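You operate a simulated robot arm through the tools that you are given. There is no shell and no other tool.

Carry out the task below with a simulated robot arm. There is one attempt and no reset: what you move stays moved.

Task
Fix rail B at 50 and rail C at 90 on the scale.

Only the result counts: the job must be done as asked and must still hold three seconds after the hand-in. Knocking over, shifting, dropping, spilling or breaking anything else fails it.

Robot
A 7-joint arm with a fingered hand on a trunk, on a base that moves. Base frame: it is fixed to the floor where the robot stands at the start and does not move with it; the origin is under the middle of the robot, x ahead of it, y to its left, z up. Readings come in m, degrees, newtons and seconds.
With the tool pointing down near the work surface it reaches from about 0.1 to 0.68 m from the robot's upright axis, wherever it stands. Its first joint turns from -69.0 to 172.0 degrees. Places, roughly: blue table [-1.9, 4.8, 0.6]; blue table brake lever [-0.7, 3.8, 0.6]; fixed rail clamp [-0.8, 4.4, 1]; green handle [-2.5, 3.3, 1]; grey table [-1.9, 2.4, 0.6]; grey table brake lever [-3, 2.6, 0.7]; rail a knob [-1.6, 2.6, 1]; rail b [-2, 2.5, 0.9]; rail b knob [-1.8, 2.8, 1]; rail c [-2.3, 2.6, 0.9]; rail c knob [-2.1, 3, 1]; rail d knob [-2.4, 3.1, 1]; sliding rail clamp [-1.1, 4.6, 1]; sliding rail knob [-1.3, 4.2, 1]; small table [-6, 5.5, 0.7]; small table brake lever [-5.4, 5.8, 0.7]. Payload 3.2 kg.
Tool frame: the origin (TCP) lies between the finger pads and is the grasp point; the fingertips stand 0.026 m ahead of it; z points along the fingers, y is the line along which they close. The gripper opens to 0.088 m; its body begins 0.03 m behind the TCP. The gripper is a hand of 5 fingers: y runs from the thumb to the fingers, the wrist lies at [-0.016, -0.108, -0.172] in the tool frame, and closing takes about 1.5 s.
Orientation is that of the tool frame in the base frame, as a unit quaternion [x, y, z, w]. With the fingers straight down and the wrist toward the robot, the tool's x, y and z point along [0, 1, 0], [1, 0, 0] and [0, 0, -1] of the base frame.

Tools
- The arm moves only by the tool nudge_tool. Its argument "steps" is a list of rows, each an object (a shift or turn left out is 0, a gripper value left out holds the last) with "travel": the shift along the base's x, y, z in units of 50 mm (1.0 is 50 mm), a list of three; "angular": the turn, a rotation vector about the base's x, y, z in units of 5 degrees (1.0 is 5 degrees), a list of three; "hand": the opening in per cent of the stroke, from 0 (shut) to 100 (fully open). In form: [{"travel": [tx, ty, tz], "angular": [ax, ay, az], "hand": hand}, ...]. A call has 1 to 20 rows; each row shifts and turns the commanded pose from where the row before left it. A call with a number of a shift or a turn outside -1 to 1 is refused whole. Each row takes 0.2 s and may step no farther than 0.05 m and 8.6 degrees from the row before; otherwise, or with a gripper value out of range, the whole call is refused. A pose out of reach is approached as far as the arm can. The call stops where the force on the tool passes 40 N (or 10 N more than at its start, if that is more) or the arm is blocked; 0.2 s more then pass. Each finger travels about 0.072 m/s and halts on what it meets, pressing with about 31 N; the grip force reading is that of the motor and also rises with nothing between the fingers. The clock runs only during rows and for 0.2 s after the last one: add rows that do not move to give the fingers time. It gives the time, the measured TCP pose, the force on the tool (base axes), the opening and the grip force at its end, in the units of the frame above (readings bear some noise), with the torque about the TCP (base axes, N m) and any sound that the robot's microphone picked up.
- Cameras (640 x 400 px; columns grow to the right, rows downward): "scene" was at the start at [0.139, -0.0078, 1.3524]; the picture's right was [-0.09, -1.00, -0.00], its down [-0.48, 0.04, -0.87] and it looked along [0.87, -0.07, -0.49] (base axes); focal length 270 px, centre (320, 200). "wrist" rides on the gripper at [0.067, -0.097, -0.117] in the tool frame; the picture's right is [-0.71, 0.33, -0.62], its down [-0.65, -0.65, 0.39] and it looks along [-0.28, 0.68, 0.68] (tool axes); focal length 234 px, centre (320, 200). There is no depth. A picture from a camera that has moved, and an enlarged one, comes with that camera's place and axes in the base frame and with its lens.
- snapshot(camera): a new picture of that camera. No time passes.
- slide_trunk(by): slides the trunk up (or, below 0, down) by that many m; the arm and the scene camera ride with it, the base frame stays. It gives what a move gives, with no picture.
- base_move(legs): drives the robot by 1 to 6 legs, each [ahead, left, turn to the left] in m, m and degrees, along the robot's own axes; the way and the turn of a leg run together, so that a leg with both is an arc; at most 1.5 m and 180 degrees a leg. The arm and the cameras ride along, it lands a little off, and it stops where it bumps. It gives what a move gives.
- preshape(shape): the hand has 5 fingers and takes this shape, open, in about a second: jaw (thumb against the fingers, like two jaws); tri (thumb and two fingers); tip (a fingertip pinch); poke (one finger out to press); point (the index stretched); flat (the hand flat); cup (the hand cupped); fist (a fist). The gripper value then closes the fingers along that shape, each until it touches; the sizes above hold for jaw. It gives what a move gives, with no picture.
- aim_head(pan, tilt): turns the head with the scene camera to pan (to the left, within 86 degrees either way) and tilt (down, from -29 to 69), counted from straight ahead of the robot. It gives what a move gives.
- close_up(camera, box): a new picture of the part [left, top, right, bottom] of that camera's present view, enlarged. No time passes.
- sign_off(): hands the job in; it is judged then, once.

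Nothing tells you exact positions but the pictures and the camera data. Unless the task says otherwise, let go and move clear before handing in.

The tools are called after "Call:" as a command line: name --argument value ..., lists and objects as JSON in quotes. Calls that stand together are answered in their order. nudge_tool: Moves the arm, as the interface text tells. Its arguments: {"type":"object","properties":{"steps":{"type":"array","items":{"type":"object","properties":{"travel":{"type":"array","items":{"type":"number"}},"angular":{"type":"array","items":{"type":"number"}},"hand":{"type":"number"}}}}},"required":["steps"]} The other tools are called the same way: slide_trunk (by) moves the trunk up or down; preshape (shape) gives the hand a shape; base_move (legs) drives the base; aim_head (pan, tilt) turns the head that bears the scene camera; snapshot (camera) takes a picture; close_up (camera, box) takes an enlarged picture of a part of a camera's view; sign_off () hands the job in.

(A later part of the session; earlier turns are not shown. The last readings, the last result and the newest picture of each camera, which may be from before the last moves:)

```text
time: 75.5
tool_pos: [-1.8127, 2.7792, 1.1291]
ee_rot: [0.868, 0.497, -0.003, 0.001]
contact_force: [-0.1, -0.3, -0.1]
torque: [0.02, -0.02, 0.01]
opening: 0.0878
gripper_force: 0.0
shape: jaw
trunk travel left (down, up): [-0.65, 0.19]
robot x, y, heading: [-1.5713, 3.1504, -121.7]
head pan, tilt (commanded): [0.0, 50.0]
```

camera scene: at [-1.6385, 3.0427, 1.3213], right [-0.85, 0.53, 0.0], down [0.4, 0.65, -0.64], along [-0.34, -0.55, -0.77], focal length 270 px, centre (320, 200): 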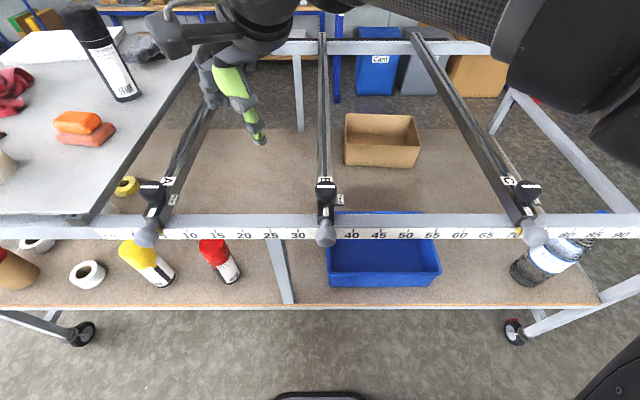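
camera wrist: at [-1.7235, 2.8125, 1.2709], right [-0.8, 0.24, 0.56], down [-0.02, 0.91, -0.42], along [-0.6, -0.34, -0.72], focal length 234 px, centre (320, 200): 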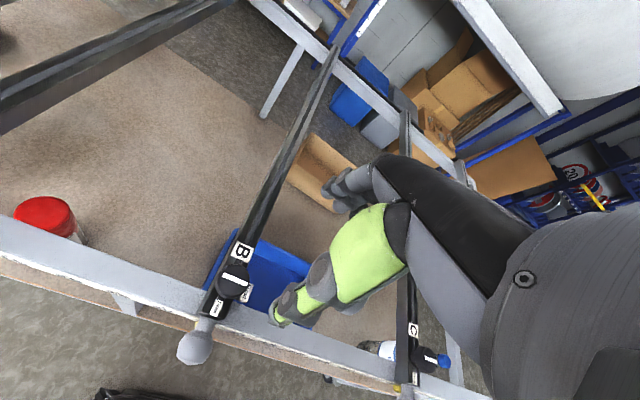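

Call:
nudge_tool --steps '[{"angular": [0, 0, -1]}, {"angular": [0, 0, -1]}, {"angular": [0, 0, -1]}, {"angular": [0, 0, -1]}, {"angular": [0, 0, -1]}, {"angular": [0, 0, -1]}, {"angular": [0, 0, -1]}, {"angular": [0, 0, -1]}, {"angular": [0, 0, -1]}, {"angular": [0, 0, -1]}, {"angular": [0, 0, -1]}, {"angular": [0, 0, -1]}, {"angular": [0, 0, -1]}, {"angular": [0, 0, -1]}, {"angular": [0, 0, -1]}, {"angular": [0, 0, -1]}, {"angular": [0, 0, -1]}, {"angular": [0, 0, -1]}, {"angular": [0, 0, -1]}, {"angular": [0, 0, -1]}]'

Call:
snapshot --camera "scene"

Call:
close_up --camera "wrist" --box '[190, 235, 290, 315]'

```text
time: 79.7
tool_pos: [-1.8133, 2.7795, 1.13]
ee_rot: [0.938, -0.347, -0.003, 0.0]
contact_force: [0.5, 0.7, -0.4]
torque: [0.01, 0.0, 0.02]
opening: 0.0879
gripper_force: 0.0
shape: jaw
trunk travel left (down, up): [-0.65, 0.19]
robot x, y, heading: [-1.5734, 3.1515, -121.8]
head pan, tilt (commanded): [0.0, 50.0]
```

```text
taken
camera scene: at [-1.6385, 3.0428, 1.3213], right [-0.85, 0.53, 0.0], down [0.4, 0.65, -0.64], along [-0.34, -0.55, -0.77], focal length 270 px, centre (320, 200)
```

scene: 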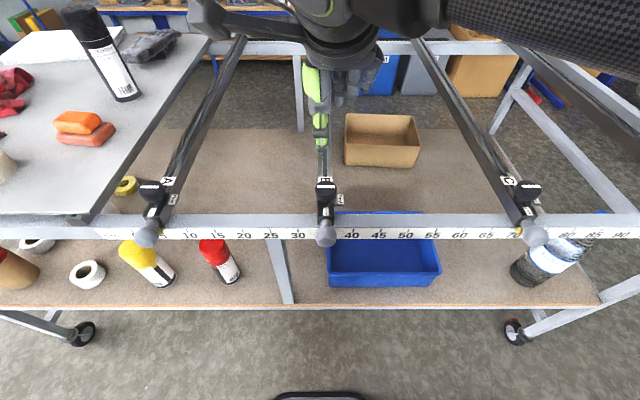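

```text
5.00 times, centred on (240, 275) of wrist
camera zoom: at [-1.6975, 2.808, 1.2475], right [-0.75, 0.21, 0.63], down [-0.07, 0.92, -0.38], along [-0.66, -0.33, -0.68], focal length 1171 px, centre (720, -175)
```

zoom: 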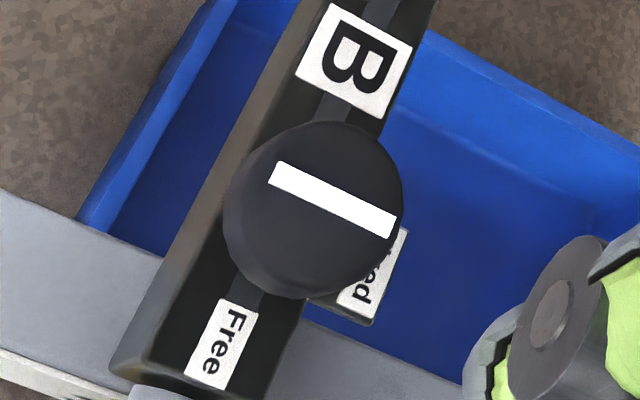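

The full range works from this stance. My refined knob B axis is about (-1.8127, 2.782). I'll rotate to about +86°, close the hand partly to about 62 mm, and check the finger geometry before going down.

Call:
nudge_tool --steps '[{"angular": [0, 0, 1], "hand": 70}, {"angular": [0, 0, 1]}, {"angular": [0, 0, 1]}, {"angular": [0, 0, 1]}, {"angular": [0, 0, 1]}, {"angular": [0, 0, 1]}, {"angular": [0, 0, 1]}, {"angular": [0, 0, 1]}, {"angular": [0, 0, 1]}, {"angular": [0, 0, 1]}, {"angular": [0, 0, 1]}, {"angular": [0, 0, 1]}, {"angular": [0, 0, 1]}, {"angular": [0, 0, 1]}, {"angular": [0, 0, 1]}, {"angular": [0, 0, 1]}, {"angular": [0, 0, 1]}, {"angular": [0, 0, 1]}, {"angular": [0, 0, 1]}, {"travel": [0.01, 0.05, -0.4]}]'

Call:
snapshot --camera "scene"

Call:
snapshot --camera "wrist"

```text
time: 83.8
tool_pos: [-1.8132, 2.7833, 1.1089]
ee_rot: [0.889, 0.459, -0.002, 0.001]
contact_force: [-0.2, -0.5, -0.5]
torque: [0.0, 0.0, 0.01]
opening: 0.0621
gripper_force: 0.2
shape: jaw
trunk travel left (down, up): [-0.65, 0.19]
robot x, y, heading: [-1.571, 3.1526, -121.9]
head pan, tilt (commanded): [0.0, 50.0]
```

```text
taken
camera scene: at [-1.6394, 3.0435, 1.3214], right [-0.85, 0.53, 0.0], down [0.4, 0.65, -0.64], along [-0.34, -0.55, -0.77], focal length 270 px, centre (320, 200)
```

scene: 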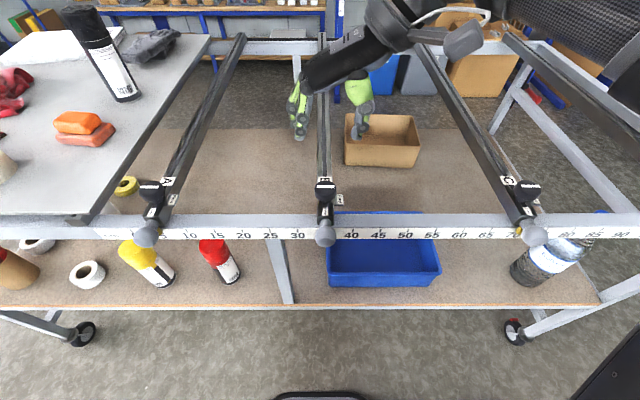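

```text
taken
camera wrist: at [-1.8526, 2.8924, 1.2276], right [-0.14, -0.77, 0.63], down [-0.91, -0.15, -0.39], along [0.39, -0.62, -0.68], focal length 234 px, centre (320, 200)
```

wrist: 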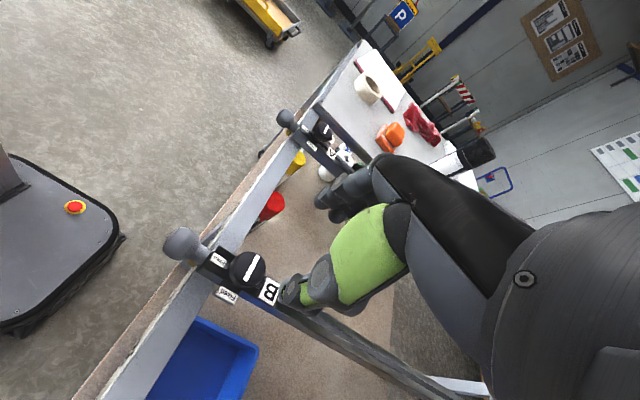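

Call:
close_up --camera "scene" --box '[270, 70, 400, 150]'

Call:
close_up --camera "wrist" --box '[150, 200, 350, 325]'

```text
4.92 times, centred on (335, 110) of scene
camera zoom: at [-1.6394, 3.0435, 1.3214], right [-0.85, 0.53, 0.0], down [0.4, 0.65, -0.64], along [-0.34, -0.55, -0.77], focal length 1330 px, centre (246, 643)
```

zoom: 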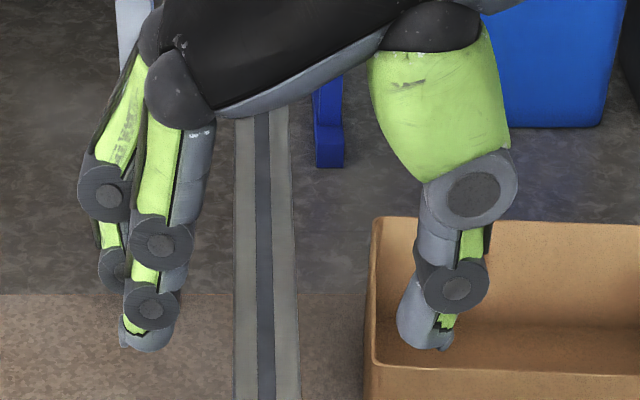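

```text
3.20 times, centred on (250, 262) of wrist
camera zoom: at [-1.8526, 2.8924, 1.2276], right [-0.14, -0.77, 0.63], down [-0.91, -0.15, -0.39], along [0.39, -0.62, -0.68], focal length 749 px, centre (544, 0)
```

zoom: 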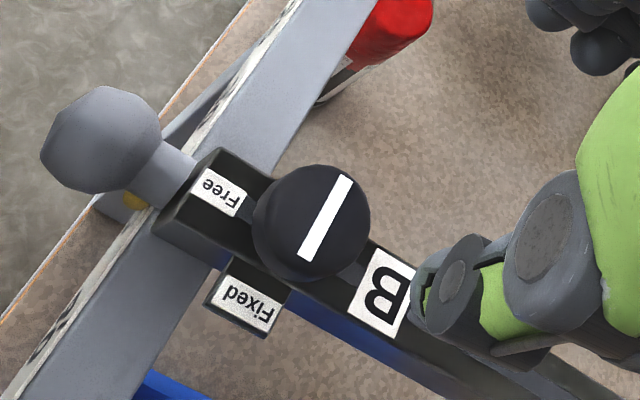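

The hand's gap is centred over knob B, with fingers to the left and thumb to the right. I'll go down to just above the knob and check.

Call:
nudge_tool --steps '[{"travel": [0.005, -0.015, -0.5]}, {"travel": [0.005, -0.015, -0.5]}, {"travel": [0, 0, -0.5]}, {"travel": [0, 0, -0.38]}, {}]'

Call:
close_up --camera "scene" --box '[260, 110, 400, 260]'

Call:
close_up --camera "wrist" --box '[200, 160, 400, 325]'

```text
time: 85.0
tool_pos: [-1.8118, 2.7811, 1.0153]
ee_rot: [0.889, 0.458, -0.003, 0.0]
contact_force: [-0.9, -0.3, 0.0]
torque: [0.01, 0.02, 0.0]
opening: 0.0619
gripper_force: 0.1
shape: jaw
trunk travel left (down, up): [-0.65, 0.19]
robot x, y, heading: [-1.5691, 3.1504, -121.6]
head pan, tilt (commanded): [0.0, 50.0]
```

```text
2.67 times, centred on (330, 185) of scene
camera zoom: at [-1.6389, 3.0432, 1.3214], right [-0.85, 0.53, 0.0], down [0.4, 0.65, -0.64], along [-0.34, -0.55, -0.77], focal length 721 px, centre (293, 240)
```

zoom: 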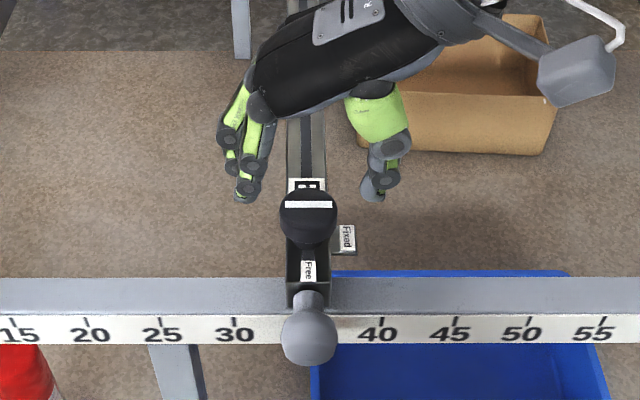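

```text
2.42 times, centred on (300, 242) of wrist
camera zoom: at [-1.8515, 2.8905, 1.134], right [-0.14, -0.77, 0.63], down [-0.91, -0.15, -0.38], along [0.39, -0.62, -0.68], focal length 568 px, centre (368, 97)
```

zoom: 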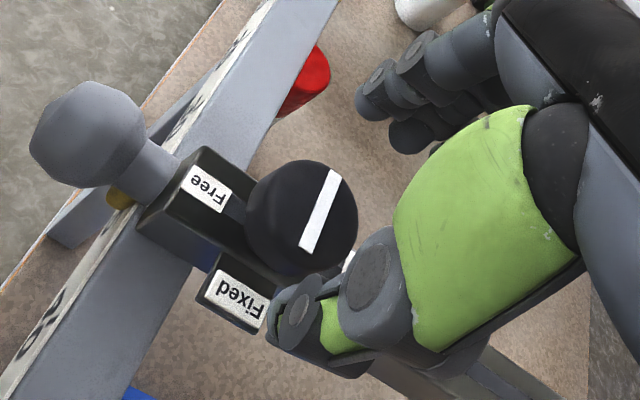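

Alignment looks good. I'll descend the last 30 mm in small steps, watching the force.

Call:
nudge_tool --steps '[{"travel": [0, 0, -0.2]}, {"travel": [0, 0, -0.2]}, {"travel": [0, 0, -0.2]}, {}]'

Call:
close_up --camera "scene" --box '[270, 130, 380, 250]'

Call:
close_up --camera "wrist" --box '[200, 160, 400, 325]'

```text
time: 86.0
tool_pos: [-1.8113, 2.7805, 0.9856]
ee_rot: [0.889, 0.458, -0.003, 0.001]
contact_force: [-0.8, -0.7, 0.4]
torque: [0.0, 0.02, -0.01]
opening: 0.0624
gripper_force: 0.0
shape: jaw
trunk travel left (down, up): [-0.65, 0.19]
robot x, y, heading: [-1.5753, 3.1509, -121.6]
head pan, tilt (commanded): [0.0, 50.0]
```

```text
3.33 times, centred on (325, 190) of scene
camera zoom: at [-1.6389, 3.0431, 1.3214], right [-0.85, 0.53, 0.0], down [0.4, 0.65, -0.64], along [-0.34, -0.55, -0.77], focal length 901 px, centre (303, 233)
```

zoom: 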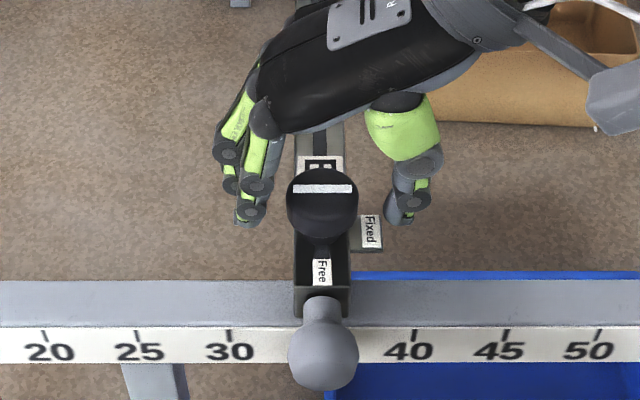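

```text
2.42 times, centred on (300, 242) of wrist
camera zoom: at [-1.8518, 2.8908, 1.1033], right [-0.14, -0.77, 0.63], down [-0.91, -0.15, -0.38], along [0.39, -0.62, -0.68], focal length 568 px, centre (368, 97)
```

zoom: 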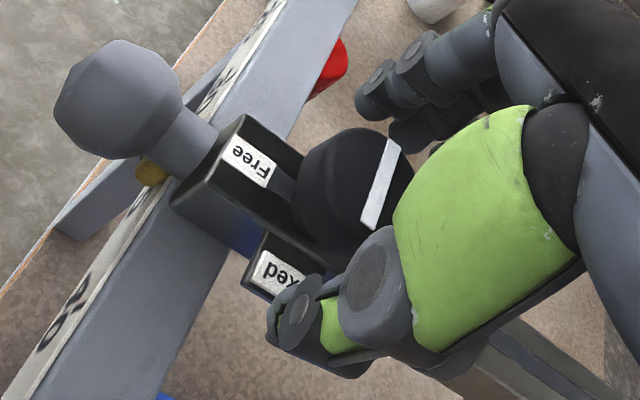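

No contact so far, and the knob sits between the thumb and fingers. I'll close the hand on it.

Call:
nudge_tool --steps '[{"hand": 45}, {"hand": 35}, {"hand": 20}, {"hand": 0}, {}, {}, {}, {}]'

Call:
close_up --camera "scene" --box '[270, 130, 380, 250]'

Call:
close_up --camera "wrist" --box '[200, 160, 400, 325]'

```text
time: 87.8
tool_pos: [-1.8126, 2.7809, 0.9852]
ee_rot: [0.889, 0.458, -0.002, 0.001]
contact_force: [-3.4, 1.1, -0.6]
torque: [0.01, 0.06, -0.03]
opening: 0.0306
gripper_force: 31.0
shape: jaw
trunk travel left (down, up): [-0.65, 0.19]
robot x, y, heading: [-1.5691, 3.1501, -121.9]
head pan, tilt (commanded): [0.0, 50.0]
```

```text
3.33 times, centred on (325, 190) of scene
camera zoom: at [-1.6399, 3.0435, 1.3213], right [-0.85, 0.53, 0.0], down [0.4, 0.65, -0.64], along [-0.34, -0.55, -0.77], focal length 901 px, centre (303, 233)
```

zoom: 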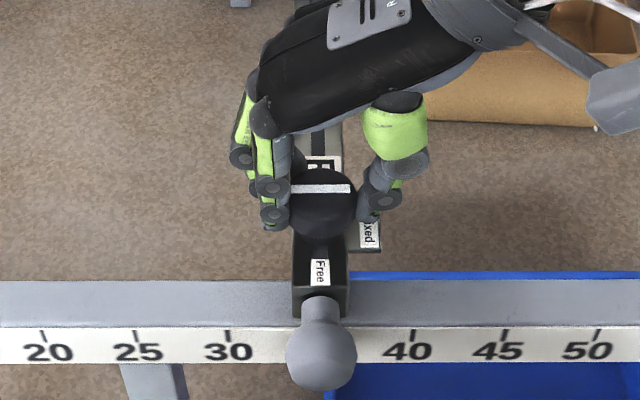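

```text
2.42 times, centred on (300, 242) of wrist
camera zoom: at [-1.8526, 2.8911, 1.1034], right [-0.14, -0.77, 0.63], down [-0.91, -0.15, -0.39], along [0.39, -0.62, -0.68], focal length 568 px, centre (368, 97)
```

zoom: 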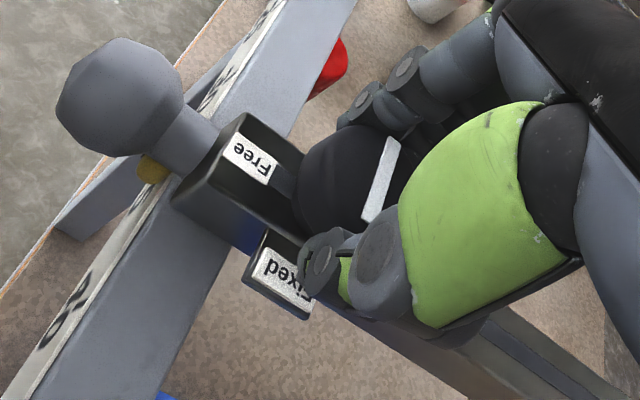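

Knob B is gripped. I'll turn it clockwise by 20° first to check that it follows.

Call:
nudge_tool --steps '[{"angular": [0, 0, -1]}, {"angular": [0, 0, -1]}, {"angular": [0, 0, -1]}, {"angular": [0, 0, -1]}, {}]'

Call:
close_up --camera "scene" --box '[270, 130, 380, 250]'

Call:
close_up --camera "wrist" --box '[200, 160, 400, 325]'

```text
time: 89.0
tool_pos: [-1.8101, 2.7832, 0.9859]
ee_rot: [0.955, 0.297, -0.003, -0.001]
contact_force: [3.1, 9.0, -7.5]
torque: [0.09, -0.23, 0.35]
opening: 0.0279
gripper_force: 31.3
shape: jaw
trunk travel left (down, up): [-0.65, 0.19]
robot x, y, heading: [-1.5664, 3.1508, -121.7]
head pan, tilt (commanded): [0.0, 50.0]
```

```text
3.33 times, centred on (325, 190) of scene
camera zoom: at [-1.6385, 3.0449, 1.3214], right [-0.85, 0.53, 0.0], down [0.4, 0.65, -0.64], along [-0.34, -0.55, -0.77], focal length 901 px, centre (303, 233)
```

zoom: 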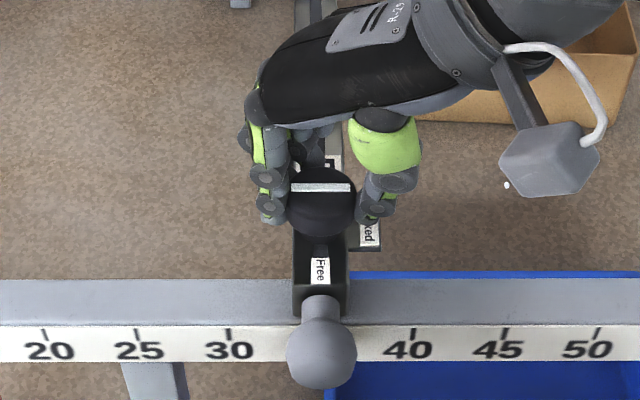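

```text
2.42 times, centred on (300, 242) of wrist
camera zoom: at [-1.8101, 2.8992, 1.1035], right [-0.39, -0.67, 0.63], down [-0.91, 0.17, -0.38], along [0.15, -0.72, -0.68], focal length 568 px, centre (368, 97)
```

zoom: 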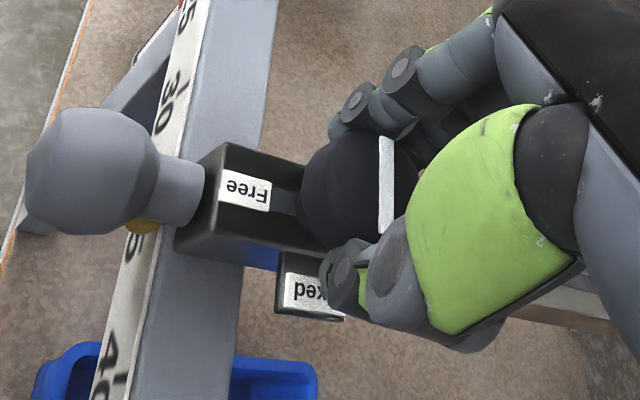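

The hand turned 20°, but the stripe hasn't moved yet and the torque reads 0.35 N·m. I'll continue a bit to see whether the knob breaks loose or the grip slips.

Call:
nudge_tool --steps '[{"angular": [0, 0, -1]}, {"angular": [0, 0, -1]}, {"angular": [0, 0, -1]}, {}]'

Call:
close_up --camera "scene" --box '[270, 130, 380, 250]'

Call:
close_up --camera "wrist" --box '[200, 160, 400, 325]'

```text
time: 90.0
tool_pos: [-1.812, 2.7816, 0.9846]
ee_rot: [0.986, 0.169, -0.003, 0.0]
contact_force: [3.0, 5.5, -10.0]
torque: [-0.04, -0.26, 0.44]
opening: 0.0259
gripper_force: 31.2
shape: jaw
trunk travel left (down, up): [-0.65, 0.19]
robot x, y, heading: [-1.5683, 3.1495, -121.8]
head pan, tilt (commanded): [0.0, 50.0]
```

```text
3.33 times, centred on (325, 190) of scene
camera zoom: at [-1.6389, 3.0435, 1.3214], right [-0.85, 0.53, 0.0], down [0.4, 0.65, -0.64], along [-0.34, -0.55, -0.77], focal length 901 px, centre (303, 233)
```

zoom: 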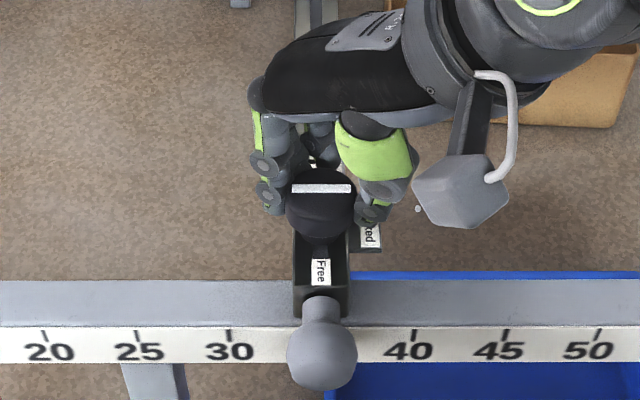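

```text
2.42 times, centred on (300, 242) of wrist
camera zoom: at [-1.7803, 2.8934, 1.1036], right [-0.55, -0.55, 0.63], down [-0.83, 0.4, -0.38], along [-0.04, -0.73, -0.68], focal length 568 px, centre (368, 97)
```

zoom: 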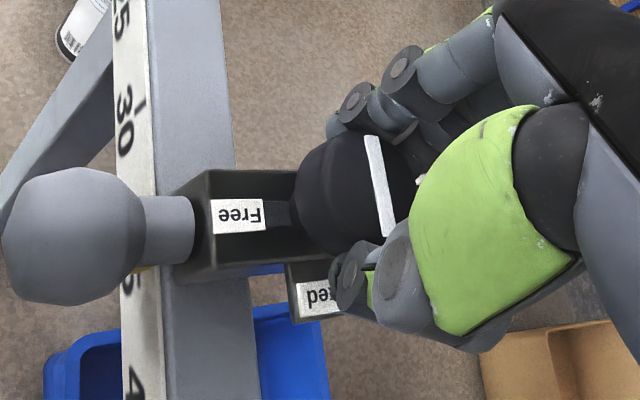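

The torque is still rising (0.44 N·m) and the stripe is unmoved. I'll continue turning another 25° to see.

Call:
nudge_tool --steps '[{"angular": [0, 0, -1]}, {"angular": [0, 0, -1]}, {"angular": [0, 0, -1]}, {"angular": [0, 0, -1]}, {"angular": [0, 0, -1]}, {}]'

Call:
close_up --camera "scene" --box '[270, 130, 380, 250]'

Call:
close_up --camera "wrist" --box '[200, 160, 400, 325]'

```text
time: 91.5
tool_pos: [-1.8147, 2.7794, 0.9854]
ee_rot: [0.999, -0.049, -0.001, -0.001]
contact_force: [-8.8, -1.1, -9.1]
torque: [-0.19, 0.01, 0.34]
opening: 0.0243
gripper_force: 31.4
shape: jaw
trunk travel left (down, up): [-0.65, 0.19]
robot x, y, heading: [-1.5722, 3.1505, -121.7]
head pan, tilt (commanded): [0.0, 50.0]
```

```text
3.33 times, centred on (325, 190) of scene
camera zoom: at [-1.6424, 3.0419, 1.3211], right [-0.85, 0.53, 0.0], down [0.41, 0.65, -0.64], along [-0.34, -0.55, -0.77], focal length 901 px, centre (303, 233)
```

zoom: 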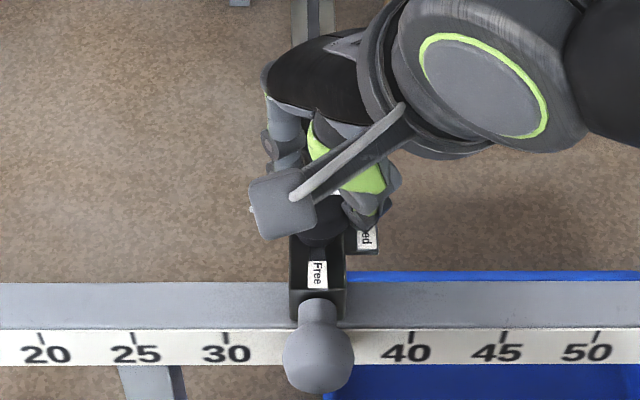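

```text
2.42 times, centred on (300, 242) of wrist
camera zoom: at [-1.7382, 2.8686, 1.1028], right [-0.73, -0.26, 0.63], down [-0.58, 0.71, -0.39], along [-0.35, -0.65, -0.68], focal length 568 px, centre (368, 97)
```

zoom: 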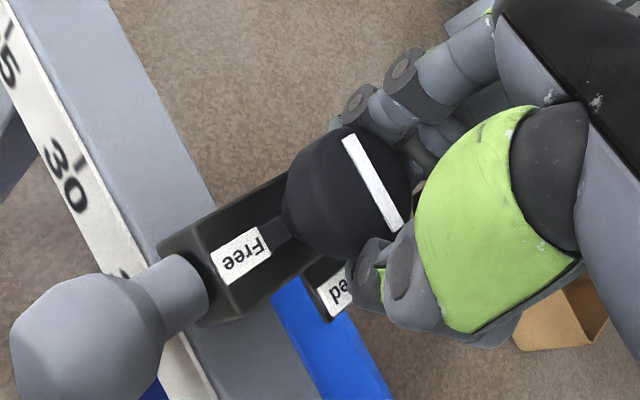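

The hand is slipping round the knob at about 0.4 N·m, and the stripe still points at Fixed. As I return counter-clockwise with the grip on, I'll see whether the knob moves that way.

Call:
nudge_tool --steps '[{"angular": [0, 0, 1]}, {"angular": [0, 0, 1]}, {"angular": [0, 0, 1]}, {"angular": [0, 0, 1]}, {"angular": [0, 0, 1]}, {"angular": [0, 0, 1]}, {}]'

Call:
close_up --camera "scene" --box '[270, 130, 380, 250]'

Call:
close_up --camera "wrist" --box '[200, 160, 400, 325]'

```text
time: 93.0
tool_pos: [-1.8148, 2.7783, 0.9842]
ee_rot: [0.977, 0.213, -0.001, 0.001]
contact_force: [-13.6, -8.4, -0.1]
torque: [-0.22, 0.12, -0.01]
opening: 0.026
gripper_force: 31.4
shape: jaw
trunk travel left (down, up): [-0.65, 0.19]
robot x, y, heading: [-1.5713, 3.1521, -121.8]
head pan, tilt (commanded): [0.0, 50.0]
```

```text
3.33 times, centred on (325, 190) of scene
camera zoom: at [-1.6428, 3.0408, 1.321], right [-0.85, 0.53, 0.0], down [0.41, 0.65, -0.64], along [-0.34, -0.55, -0.77], focal length 901 px, centre (303, 233)
```

zoom: 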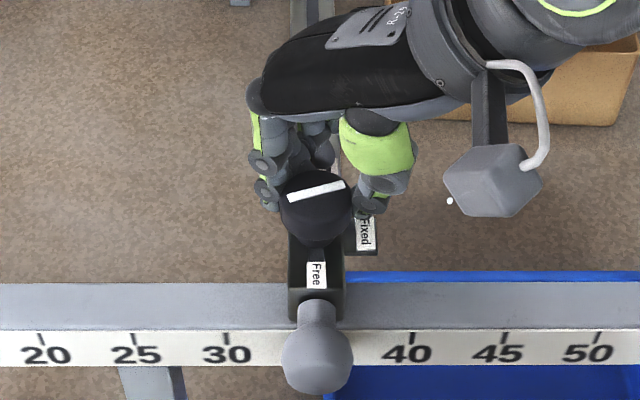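

```text
2.42 times, centred on (300, 242) of wrist
camera zoom: at [-1.7938, 2.8932, 1.1027], right [-0.5, -0.59, 0.63], down [-0.86, 0.32, -0.39], along [0.03, -0.74, -0.68], focal length 568 px, centre (368, 97)
```

zoom: 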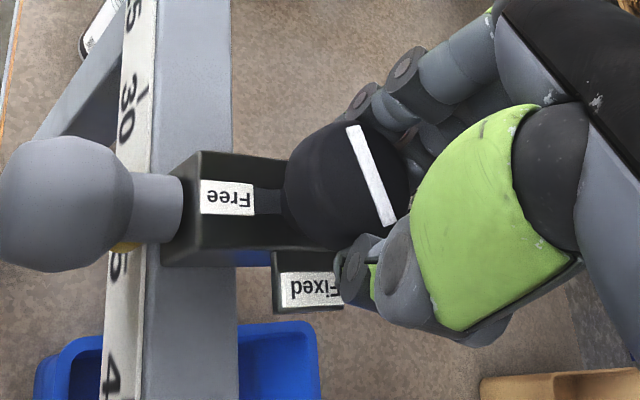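

The knob turns easily counter-clockwise: the stripe has already moved about 15° and the torque is near zero. So clockwise was the "Fixed" stop and counter-clockwise loosens it. I'll continue counter-clockwise.

Call:
nudge_tool --steps '[{"angular": [0, 0, 1]}, {"angular": [0, 0, 1]}, {"angular": [0, 0, 1]}, {"angular": [0, 0, 1]}, {"angular": [0, 0, 1]}, {"angular": [0, 0, 1]}, {"angular": [0, 0, 1]}, {}]'

Call:
close_up --camera "scene" --box '[270, 130, 380, 250]'

Call:
close_up --camera "wrist" --box '[200, 160, 400, 325]'

```text
time: 94.8
tool_pos: [-1.8131, 2.7755, 0.9834]
ee_rot: [0.869, 0.495, -0.002, 0.002]
contact_force: [-6.7, -18.5, 5.6]
torque: [-0.32, -0.07, -0.06]
opening: 0.0271
gripper_force: 31.2
shape: jaw
trunk travel left (down, up): [-0.65, 0.19]
robot x, y, heading: [-1.5692, 3.1487, -121.9]
head pan, tilt (commanded): [0.0, 50.0]
```

```text
3.33 times, centred on (325, 190) of scene
camera zoom: at [-1.6406, 3.0383, 1.3209], right [-0.85, 0.53, 0.0], down [0.4, 0.65, -0.64], along [-0.34, -0.54, -0.77], focal length 901 px, centre (303, 233)
```

zoom: 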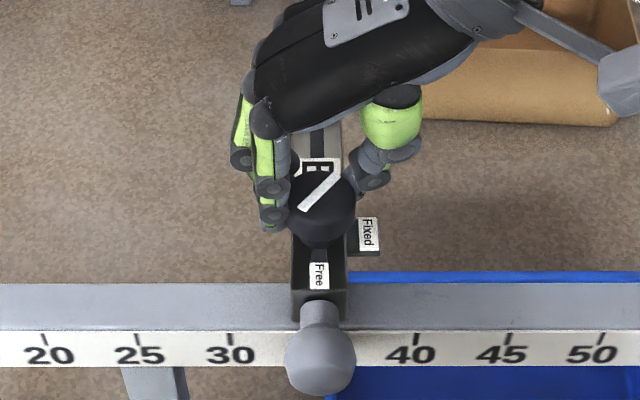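

```text
2.42 times, centred on (300, 242) of wrist
camera zoom: at [-1.8623, 2.882, 1.1023], right [-0.07, -0.78, 0.63], down [-0.89, -0.23, -0.39], along [0.44, -0.59, -0.68], focal length 568 px, centre (368, 97)
```

zoom: 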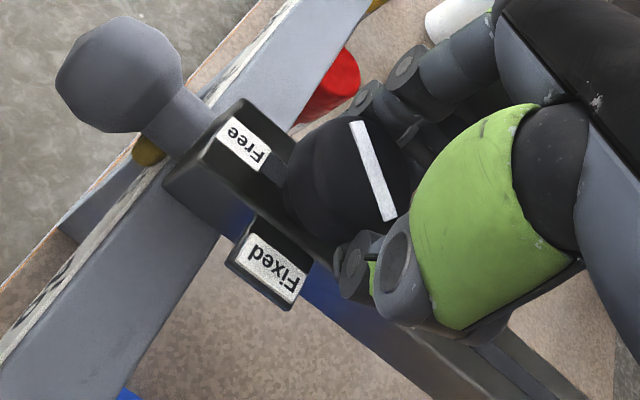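

The stripe has turned about 48° and must go to about 90°. I'll open the hand, lift, and wind back clockwise for a second bite.

Call:
nudge_tool --steps '[{"hand": 70}, {"hand": 70}, {"hand": 70}, {}, {}]'

Call:
snapshot --camera "scene"

```text
time: 96.0
tool_pos: [-1.8115, 2.7802, 0.9849]
ee_rot: [0.868, 0.496, -0.003, 0.0]
contact_force: [-1.2, 0.4, -0.4]
torque: [-0.01, -0.01, -0.01]
opening: 0.0612
gripper_force: 0.0
shape: jaw
trunk travel left (down, up): [-0.65, 0.19]
robot x, y, heading: [-1.5712, 3.1492, -121.7]
head pan, tilt (commanded): [0.0, 50.0]
```

```text
taken
camera scene: at [-1.6391, 3.0429, 1.3213], right [-0.85, 0.53, 0.0], down [0.4, 0.65, -0.64], along [-0.34, -0.55, -0.77], focal length 270 px, centre (320, 200)
```

scene: 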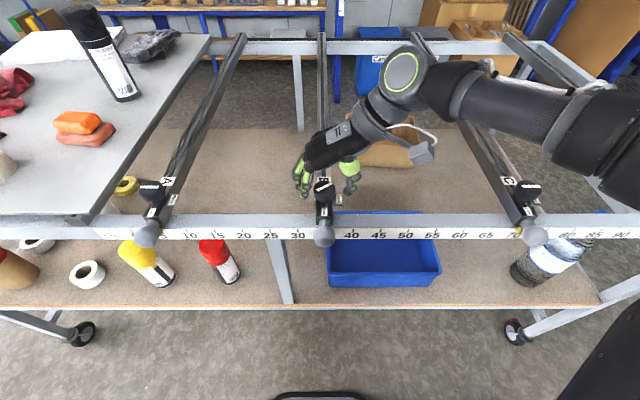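

Call:
nudge_tool --steps '[{"travel": [0, 0, 0.6], "hand": 64}, {"travel": [0, 0, 0.6]}, {"angular": [0, 0, -1]}, {"angular": [0, 0, -1]}, {"angular": [0, 0, -1]}, {"angular": [0, 0, -1]}, {"angular": [0, 0, -1]}, {"angular": [0, 0, -1]}, {"angular": [0, 0, -1]}, {"angular": [0, 0, -1]}, {"angular": [0, 0, -1]}, {"angular": [0, 0, -1]}, {"angular": [0, 0, -1]}, {"angular": [0, 0, -1]}, {"angular": [0, 0, -1]}, {"angular": [0, 0, -1]}, {"angular": [0, 0, -1]}, {}]'

Call:
snapshot --camera "scene"

Call:
close_up --camera "wrist" --box '[180, 180, 380, 325]'

```text
time: 99.8
tool_pos: [-1.8119, 2.7791, 1.0447]
ee_rot: [0.991, -0.134, -0.003, -0.001]
contact_force: [-0.2, -0.1, 1.0]
torque: [-0.03, -0.02, -0.03]
opening: 0.0568
gripper_force: 0.1
shape: jaw
trunk travel left (down, up): [-0.65, 0.19]
robot x, y, heading: [-1.5756, 3.152, -121.9]
head pan, tilt (commanded): [0.0, 50.0]
```

```text
taken
camera scene: at [-1.6391, 3.0431, 1.3213], right [-0.85, 0.53, 0.0], down [0.4, 0.65, -0.64], along [-0.34, -0.55, -0.77], focal length 270 px, centre (320, 200)
```

scene: 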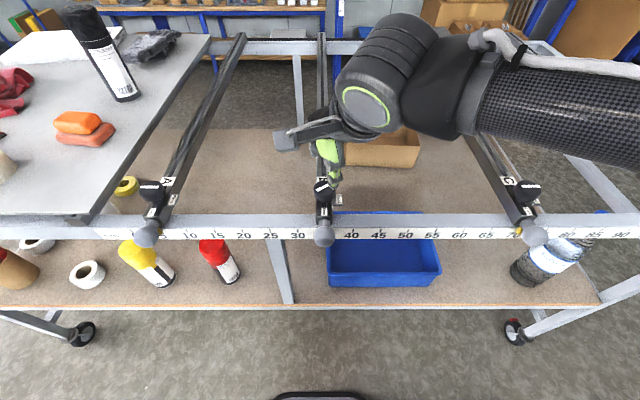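

```text
2.76 times, centred on (280, 252) of wrist
camera zoom: at [-1.7205, 2.8547, 1.1635], right [-0.77, -0.13, 0.63], down [-0.45, 0.8, -0.38], along [-0.45, -0.58, -0.68], focal length 646 px, centre (430, 55)
```

zoom: 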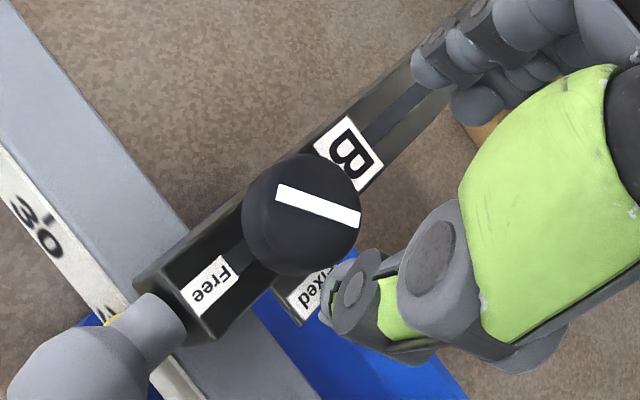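

Call:
close_up --camera "scene" --box '[290, 160, 370, 260]'

```text
4.00 times, centred on (330, 210) of scene
camera zoom: at [-1.6391, 3.0431, 1.3213], right [-0.85, 0.53, 0.0], down [0.4, 0.65, -0.64], along [-0.34, -0.55, -0.77], focal length 1081 px, centre (280, 160)
```

zoom: 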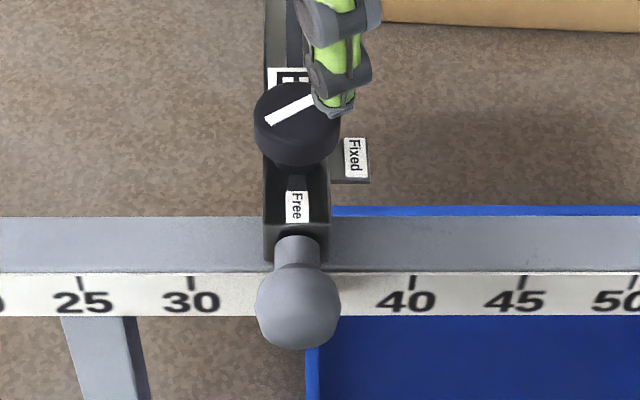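

The stripe stands at about 35° now. I'll descend again for a second counter-clockwise turn.

Call:
nudge_tool --steps '[{"travel": [-0.012, 0.038, -0.4]}, {"travel": [0, 0, -0.4]}, {"travel": [0, 0, -0.2]}, {"travel": [0, 0, -0.21]}, {}]'

Call:
close_up --camera "wrist" --box '[180, 180, 380, 325]'

Call:
close_up --camera "scene" --box '[270, 130, 380, 250]'

```text
time: 101.0
tool_pos: [-1.8124, 2.7828, 0.9858]
ee_rot: [0.991, -0.135, -0.003, -0.001]
contact_force: [-0.5, -0.6, -0.5]
torque: [0.0, -0.01, -0.03]
opening: 0.0568
gripper_force: 0.1
shape: jaw
trunk travel left (down, up): [-0.65, 0.19]
robot x, y, heading: [-1.5678, 3.1512, -122.1]
head pan, tilt (commanded): [0.0, 50.0]
```

```text
2.76 times, centred on (280, 252) of wrist
camera zoom: at [-1.7215, 2.8568, 1.1029], right [-0.77, -0.13, 0.63], down [-0.45, 0.8, -0.38], along [-0.45, -0.58, -0.68], focal length 646 px, centre (430, 55)
```

zoom: 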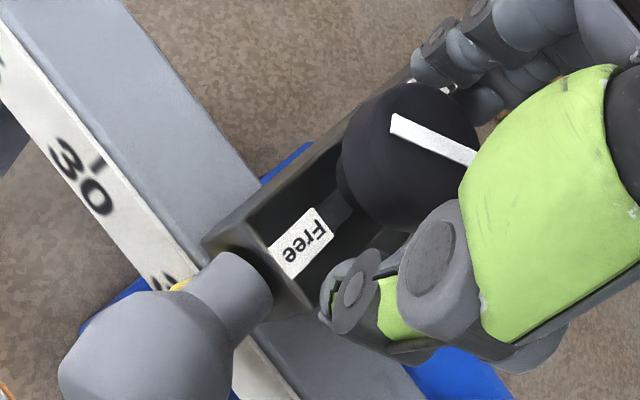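

```text
3.33 times, centred on (325, 190) of scene
camera zoom: at [-1.639, 3.0432, 1.3213], right [-0.85, 0.53, 0.0], down [0.4, 0.65, -0.64], along [-0.34, -0.55, -0.77], focal length 901 px, centre (303, 233)
```

zoom: 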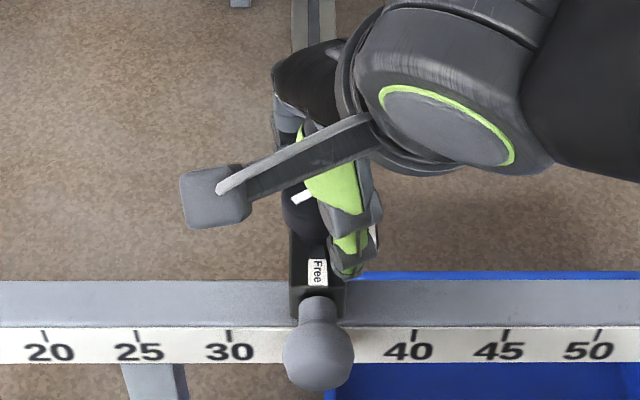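

Call:
nudge_tool --steps '[{"hand": 40}, {"hand": 25}, {"hand": 10}, {"hand": 0}, {}, {}, {}]'

Call:
nudge_tool --steps '[{"angular": [0, 0, 1]}, {"angular": [0, 0, 1]}, {"angular": [0, 0, 1]}, {"angular": [0, 0, 1]}, {"angular": [0, 0, 1]}, {"angular": [0, 0, 1]}, {"angular": [0, 0, 1]}, {"angular": [0, 0, 1]}, {}]'

Call:
close_up --camera "wrist" --box '[180, 180, 380, 325]'

Call:
close_up --camera "scene" --box '[270, 130, 380, 250]'

```text
time: 102.7
tool_pos: [-1.8131, 2.7832, 0.9843]
ee_rot: [0.991, -0.135, -0.002, -0.001]
contact_force: [2.4, 5.0, -3.1]
torque: [0.12, -0.03, 0.01]
opening: 0.0294
gripper_force: 31.1
shape: jaw
trunk travel left (down, up): [-0.65, 0.19]
robot x, y, heading: [-1.5715, 3.1537, -121.6]
head pan, tilt (commanded): [0.0, 50.0]
```

```text
time: 104.7
tool_pos: [-1.8134, 2.7811, 0.9854]
ee_rot: [0.977, 0.213, -0.002, 0.001]
contact_force: [-2.2, -3.6, -2.6]
torque: [-0.07, 0.02, -0.05]
opening: 0.0296
gripper_force: 30.9
shape: jaw
trunk travel left (down, up): [-0.65, 0.19]
robot x, y, heading: [-1.5689, 3.1494, -121.8]
head pan, tilt (commanded): [0.0, 50.0]
```

```text
2.76 times, centred on (280, 252) of wrist
camera zoom: at [-1.792, 2.8959, 1.1028], right [-0.5, -0.6, 0.63], down [-0.86, 0.32, -0.39], along [0.03, -0.74, -0.68], focal length 646 px, centre (430, 55)
```

zoom: 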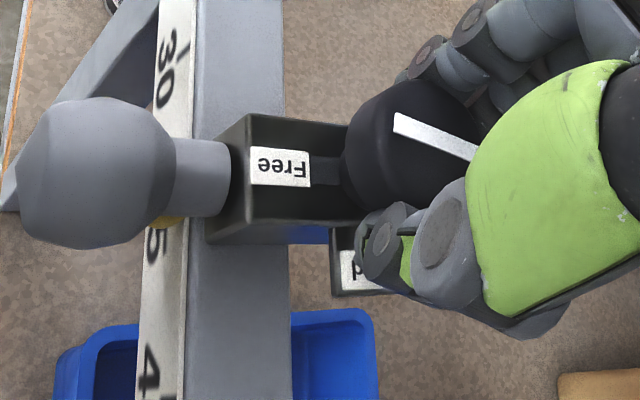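

```text
3.33 times, centred on (325, 190) of scene
camera zoom: at [-1.6398, 3.0416, 1.3212], right [-0.85, 0.53, 0.0], down [0.4, 0.65, -0.64], along [-0.34, -0.55, -0.77], focal length 901 px, centre (303, 233)
```

zoom: 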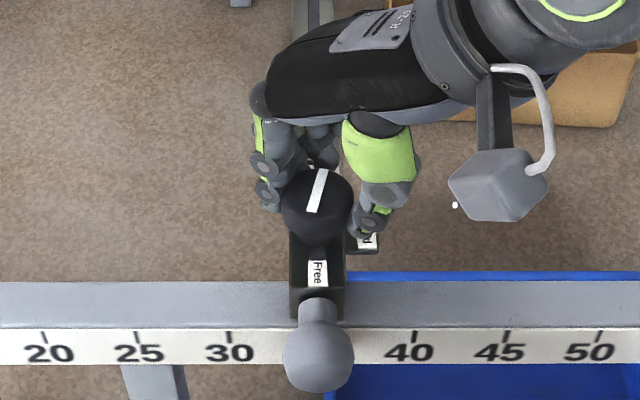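

The stripe is at about 74° now. I'll turn 15–20° more, watching for the stop.

Call:
nudge_tool --steps '[{"angular": [0, 0, 1]}, {"angular": [0, 0, 1]}, {"angular": [0, 0, 1]}, {"angular": [0, 0, 0.6]}, {}]'

Call:
close_up --camera "wrist" --box '[180, 180, 380, 325]'

Call:
close_up --camera "scene" --box '[270, 130, 380, 250]'

```text
time: 105.8
tool_pos: [-1.813, 2.7802, 0.9845]
ee_rot: [0.932, 0.363, -0.002, 0.0]
contact_force: [-6.3, -8.6, 2.9]
torque: [-0.11, 0.1, -0.32]
opening: 0.0302
gripper_force: 31.7
shape: jaw
trunk travel left (down, up): [-0.65, 0.19]
robot x, y, heading: [-1.5715, 3.1567, -121.7]
head pan, tilt (commanded): [0.0, 50.0]
```

```text
2.76 times, centred on (280, 252) of wrist
camera zoom: at [-1.8296, 2.8959, 1.1025], right [-0.3, -0.72, 0.63], down [-0.92, 0.04, -0.39], along [0.25, -0.69, -0.68], focal length 646 px, centre (430, 55)
```

zoom: 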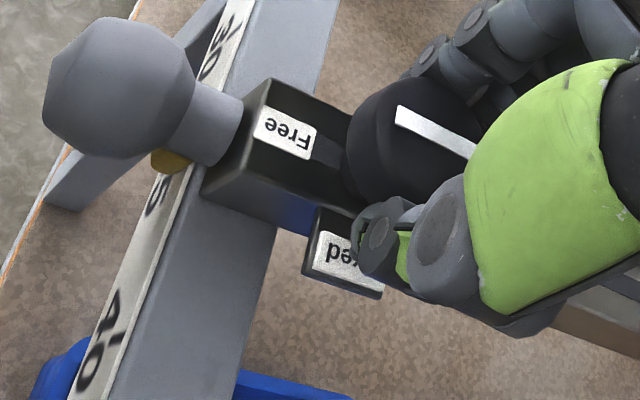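

```text
3.33 times, centred on (325, 190) of scene
camera zoom: at [-1.6403, 3.0408, 1.3211], right [-0.85, 0.53, 0.0], down [0.4, 0.65, -0.64], along [-0.34, -0.55, -0.77], focal length 901 px, centre (303, 233)
```

zoom: 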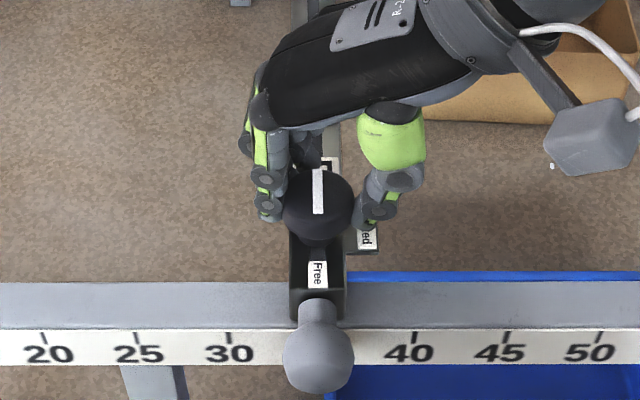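

The stripe now lines up with "Free" and I feel the stop, so rail B should be free. Keeping the grip, I'll push the rail 20 mm to the right along the scale to check that it slides.

Call:
nudge_tool --steps '[{"travel": [-0.17, 0.105, 0]}, {"travel": [-0.17, 0.105, 0]}, {}]'

Call:
close_up --camera "scene" --box '[270, 130, 380, 250]'

```text
time: 106.7
tool_pos: [-1.8318, 2.7904, 0.9846]
ee_rot: [0.932, 0.363, -0.001, 0.0]
contact_force: [-4.2, -10.9, 2.6]
torque: [-0.15, 0.01, -0.3]
opening: 0.0305
gripper_force: 31.0
shape: jaw
trunk travel left (down, up): [-0.65, 0.19]
robot x, y, heading: [-1.5704, 3.1512, -121.6]
head pan, tilt (commanded): [0.0, 50.0]
```

```text
3.33 times, centred on (325, 190) of scene
camera zoom: at [-1.6399, 3.0401, 1.321], right [-0.85, 0.53, 0.0], down [0.4, 0.65, -0.64], along [-0.34, -0.54, -0.77], focal length 901 px, centre (303, 233)
```

zoom: 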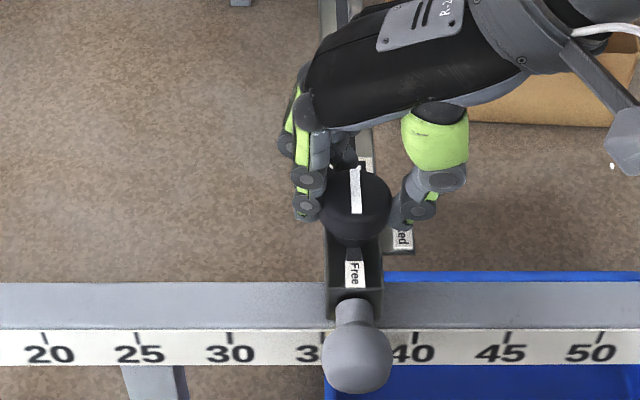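

Rail B slides smoothly. I'll continue toward 50.

Call:
nudge_tool --steps '[{"travel": [-0.17, 0.105, 0]}, {"travel": [-0.17, 0.105, 0]}, {"travel": [-0.17, 0.105, 0]}, {"travel": [-0.17, 0.105, 0]}, {"travel": [-0.17, 0.105, 0]}, {"travel": [-0.17, 0.105, 0]}, {"travel": [-0.17, 0.105, 0]}, {"travel": [-0.17, 0.105, 0]}, {}]'

Call:
snapshot --camera "scene"

```text
time: 108.7
tool_pos: [-1.8972, 2.832, 0.9838]
ee_rot: [0.932, 0.363, -0.002, 0.0]
contact_force: [-4.4, -11.4, 4.9]
torque: [-0.17, 0.06, -0.25]
opening: 0.0307
gripper_force: 31.0
shape: jaw
trunk travel left (down, up): [-0.65, 0.19]
robot x, y, heading: [-1.5679, 3.1505, -121.9]
head pan, tilt (commanded): [0.0, 50.0]
```

```text
taken
camera scene: at [-1.6395, 3.0403, 1.3211], right [-0.85, 0.53, 0.0], down [0.4, 0.65, -0.64], along [-0.34, -0.54, -0.77], focal length 270 px, centre (320, 200)
```

scene: 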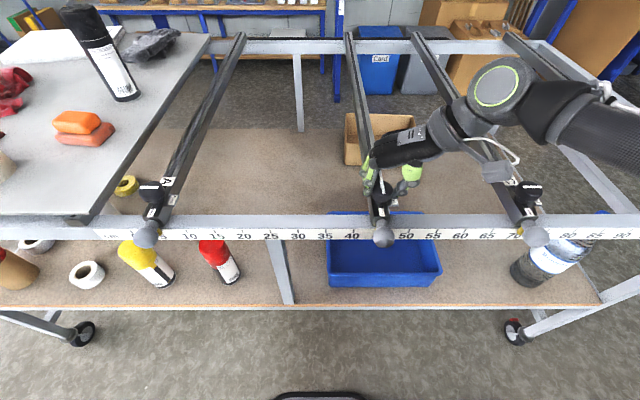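

Call:
nudge_tool --steps '[{"travel": [-0.17, 0.105, 0]}, {"travel": [-0.17, 0.105, 0]}, {"travel": [-0.17, 0.105, 0]}, {"travel": [-0.17, 0.105, 0]}, {"travel": [-0.17, 0.105, 0]}, {}, {}]'

Call:
snapshot --camera "scene"

Call:
close_up --camera "scene" --box '[360, 160, 460, 260]'

Call:
snapshot --camera "wrist"

```text
time: 110.2
tool_pos: [-1.9409, 2.8586, 0.9844]
ee_rot: [0.932, 0.362, -0.002, 0.0]
contact_force: [-2.9, -9.9, 3.8]
torque: [-0.18, 0.01, -0.23]
opening: 0.0307
gripper_force: 31.2
shape: jaw
trunk travel left (down, up): [-0.65, 0.19]
robot x, y, heading: [-1.5704, 3.1514, -122.1]
head pan, tilt (commanded): [0.0, 50.0]
```

```text
taken
camera scene: at [-1.6396, 3.0404, 1.3211], right [-0.85, 0.53, 0.0], down [0.4, 0.65, -0.64], along [-0.34, -0.54, -0.77], focal length 270 px, centre (320, 200)
```

scene: 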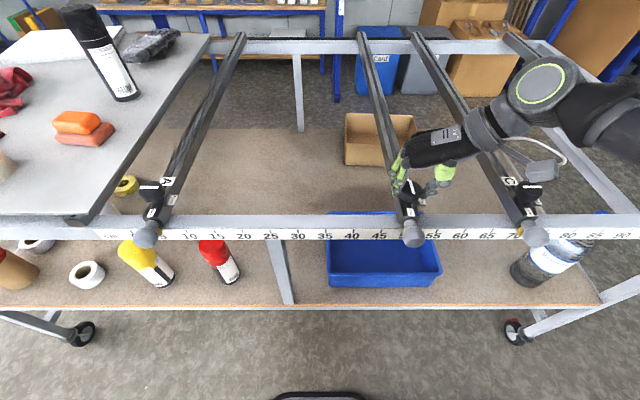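

```text
4.00 times, centred on (410, 210) of scene
camera zoom: at [-1.6396, 3.0404, 1.3211], right [-0.85, 0.53, 0.0], down [0.4, 0.65, -0.64], along [-0.34, -0.54, -0.77], focal length 1081 px, centre (-40, 160)
```

zoom: 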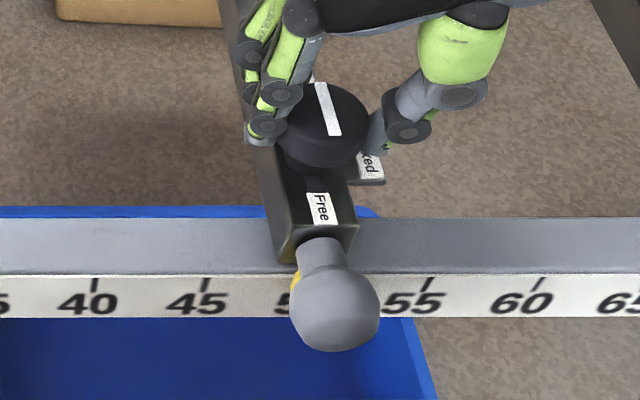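

```text
taken
camera wrist: at [-1.9563, 2.9741, 1.1025], right [-0.3, -0.72, 0.63], down [-0.92, 0.04, -0.38], along [0.25, -0.69, -0.68], focal length 234 px, centre (320, 200)
```

wrist: 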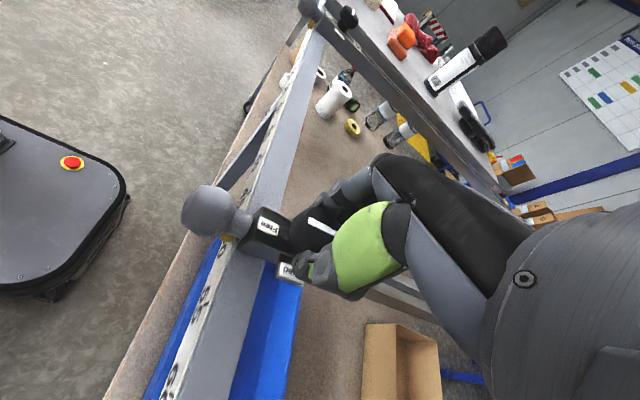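

Call:
close_up --camera "wrist" --box '[160, 180, 300, 400]'

Call:
close_up --camera "scene" --box '[385, 215, 435, 255]'

```text
1.82 times, centred on (230, 290) of wrist
camera zoom: at [-1.9563, 2.9741, 1.1025], right [-0.3, -0.72, 0.63], down [-0.92, 0.04, -0.38], along [0.25, -0.69, -0.68], focal length 426 px, centre (484, 36)
```

zoom: 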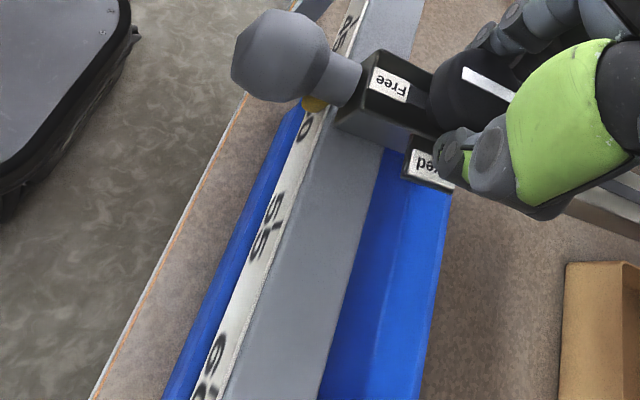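

```text
10.00 times, centred on (410, 235) of scene
camera zoom: at [-1.6396, 3.0404, 1.3211], right [-0.85, 0.53, 0.0], down [0.4, 0.65, -0.64], along [-0.34, -0.54, -0.77], focal length 2703 px, centre (-580, -150)
```

zoom: 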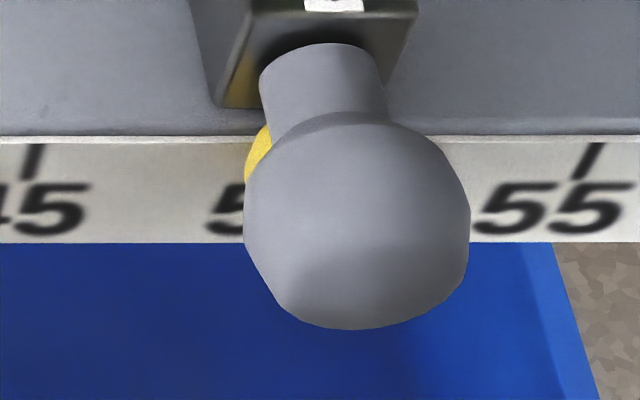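

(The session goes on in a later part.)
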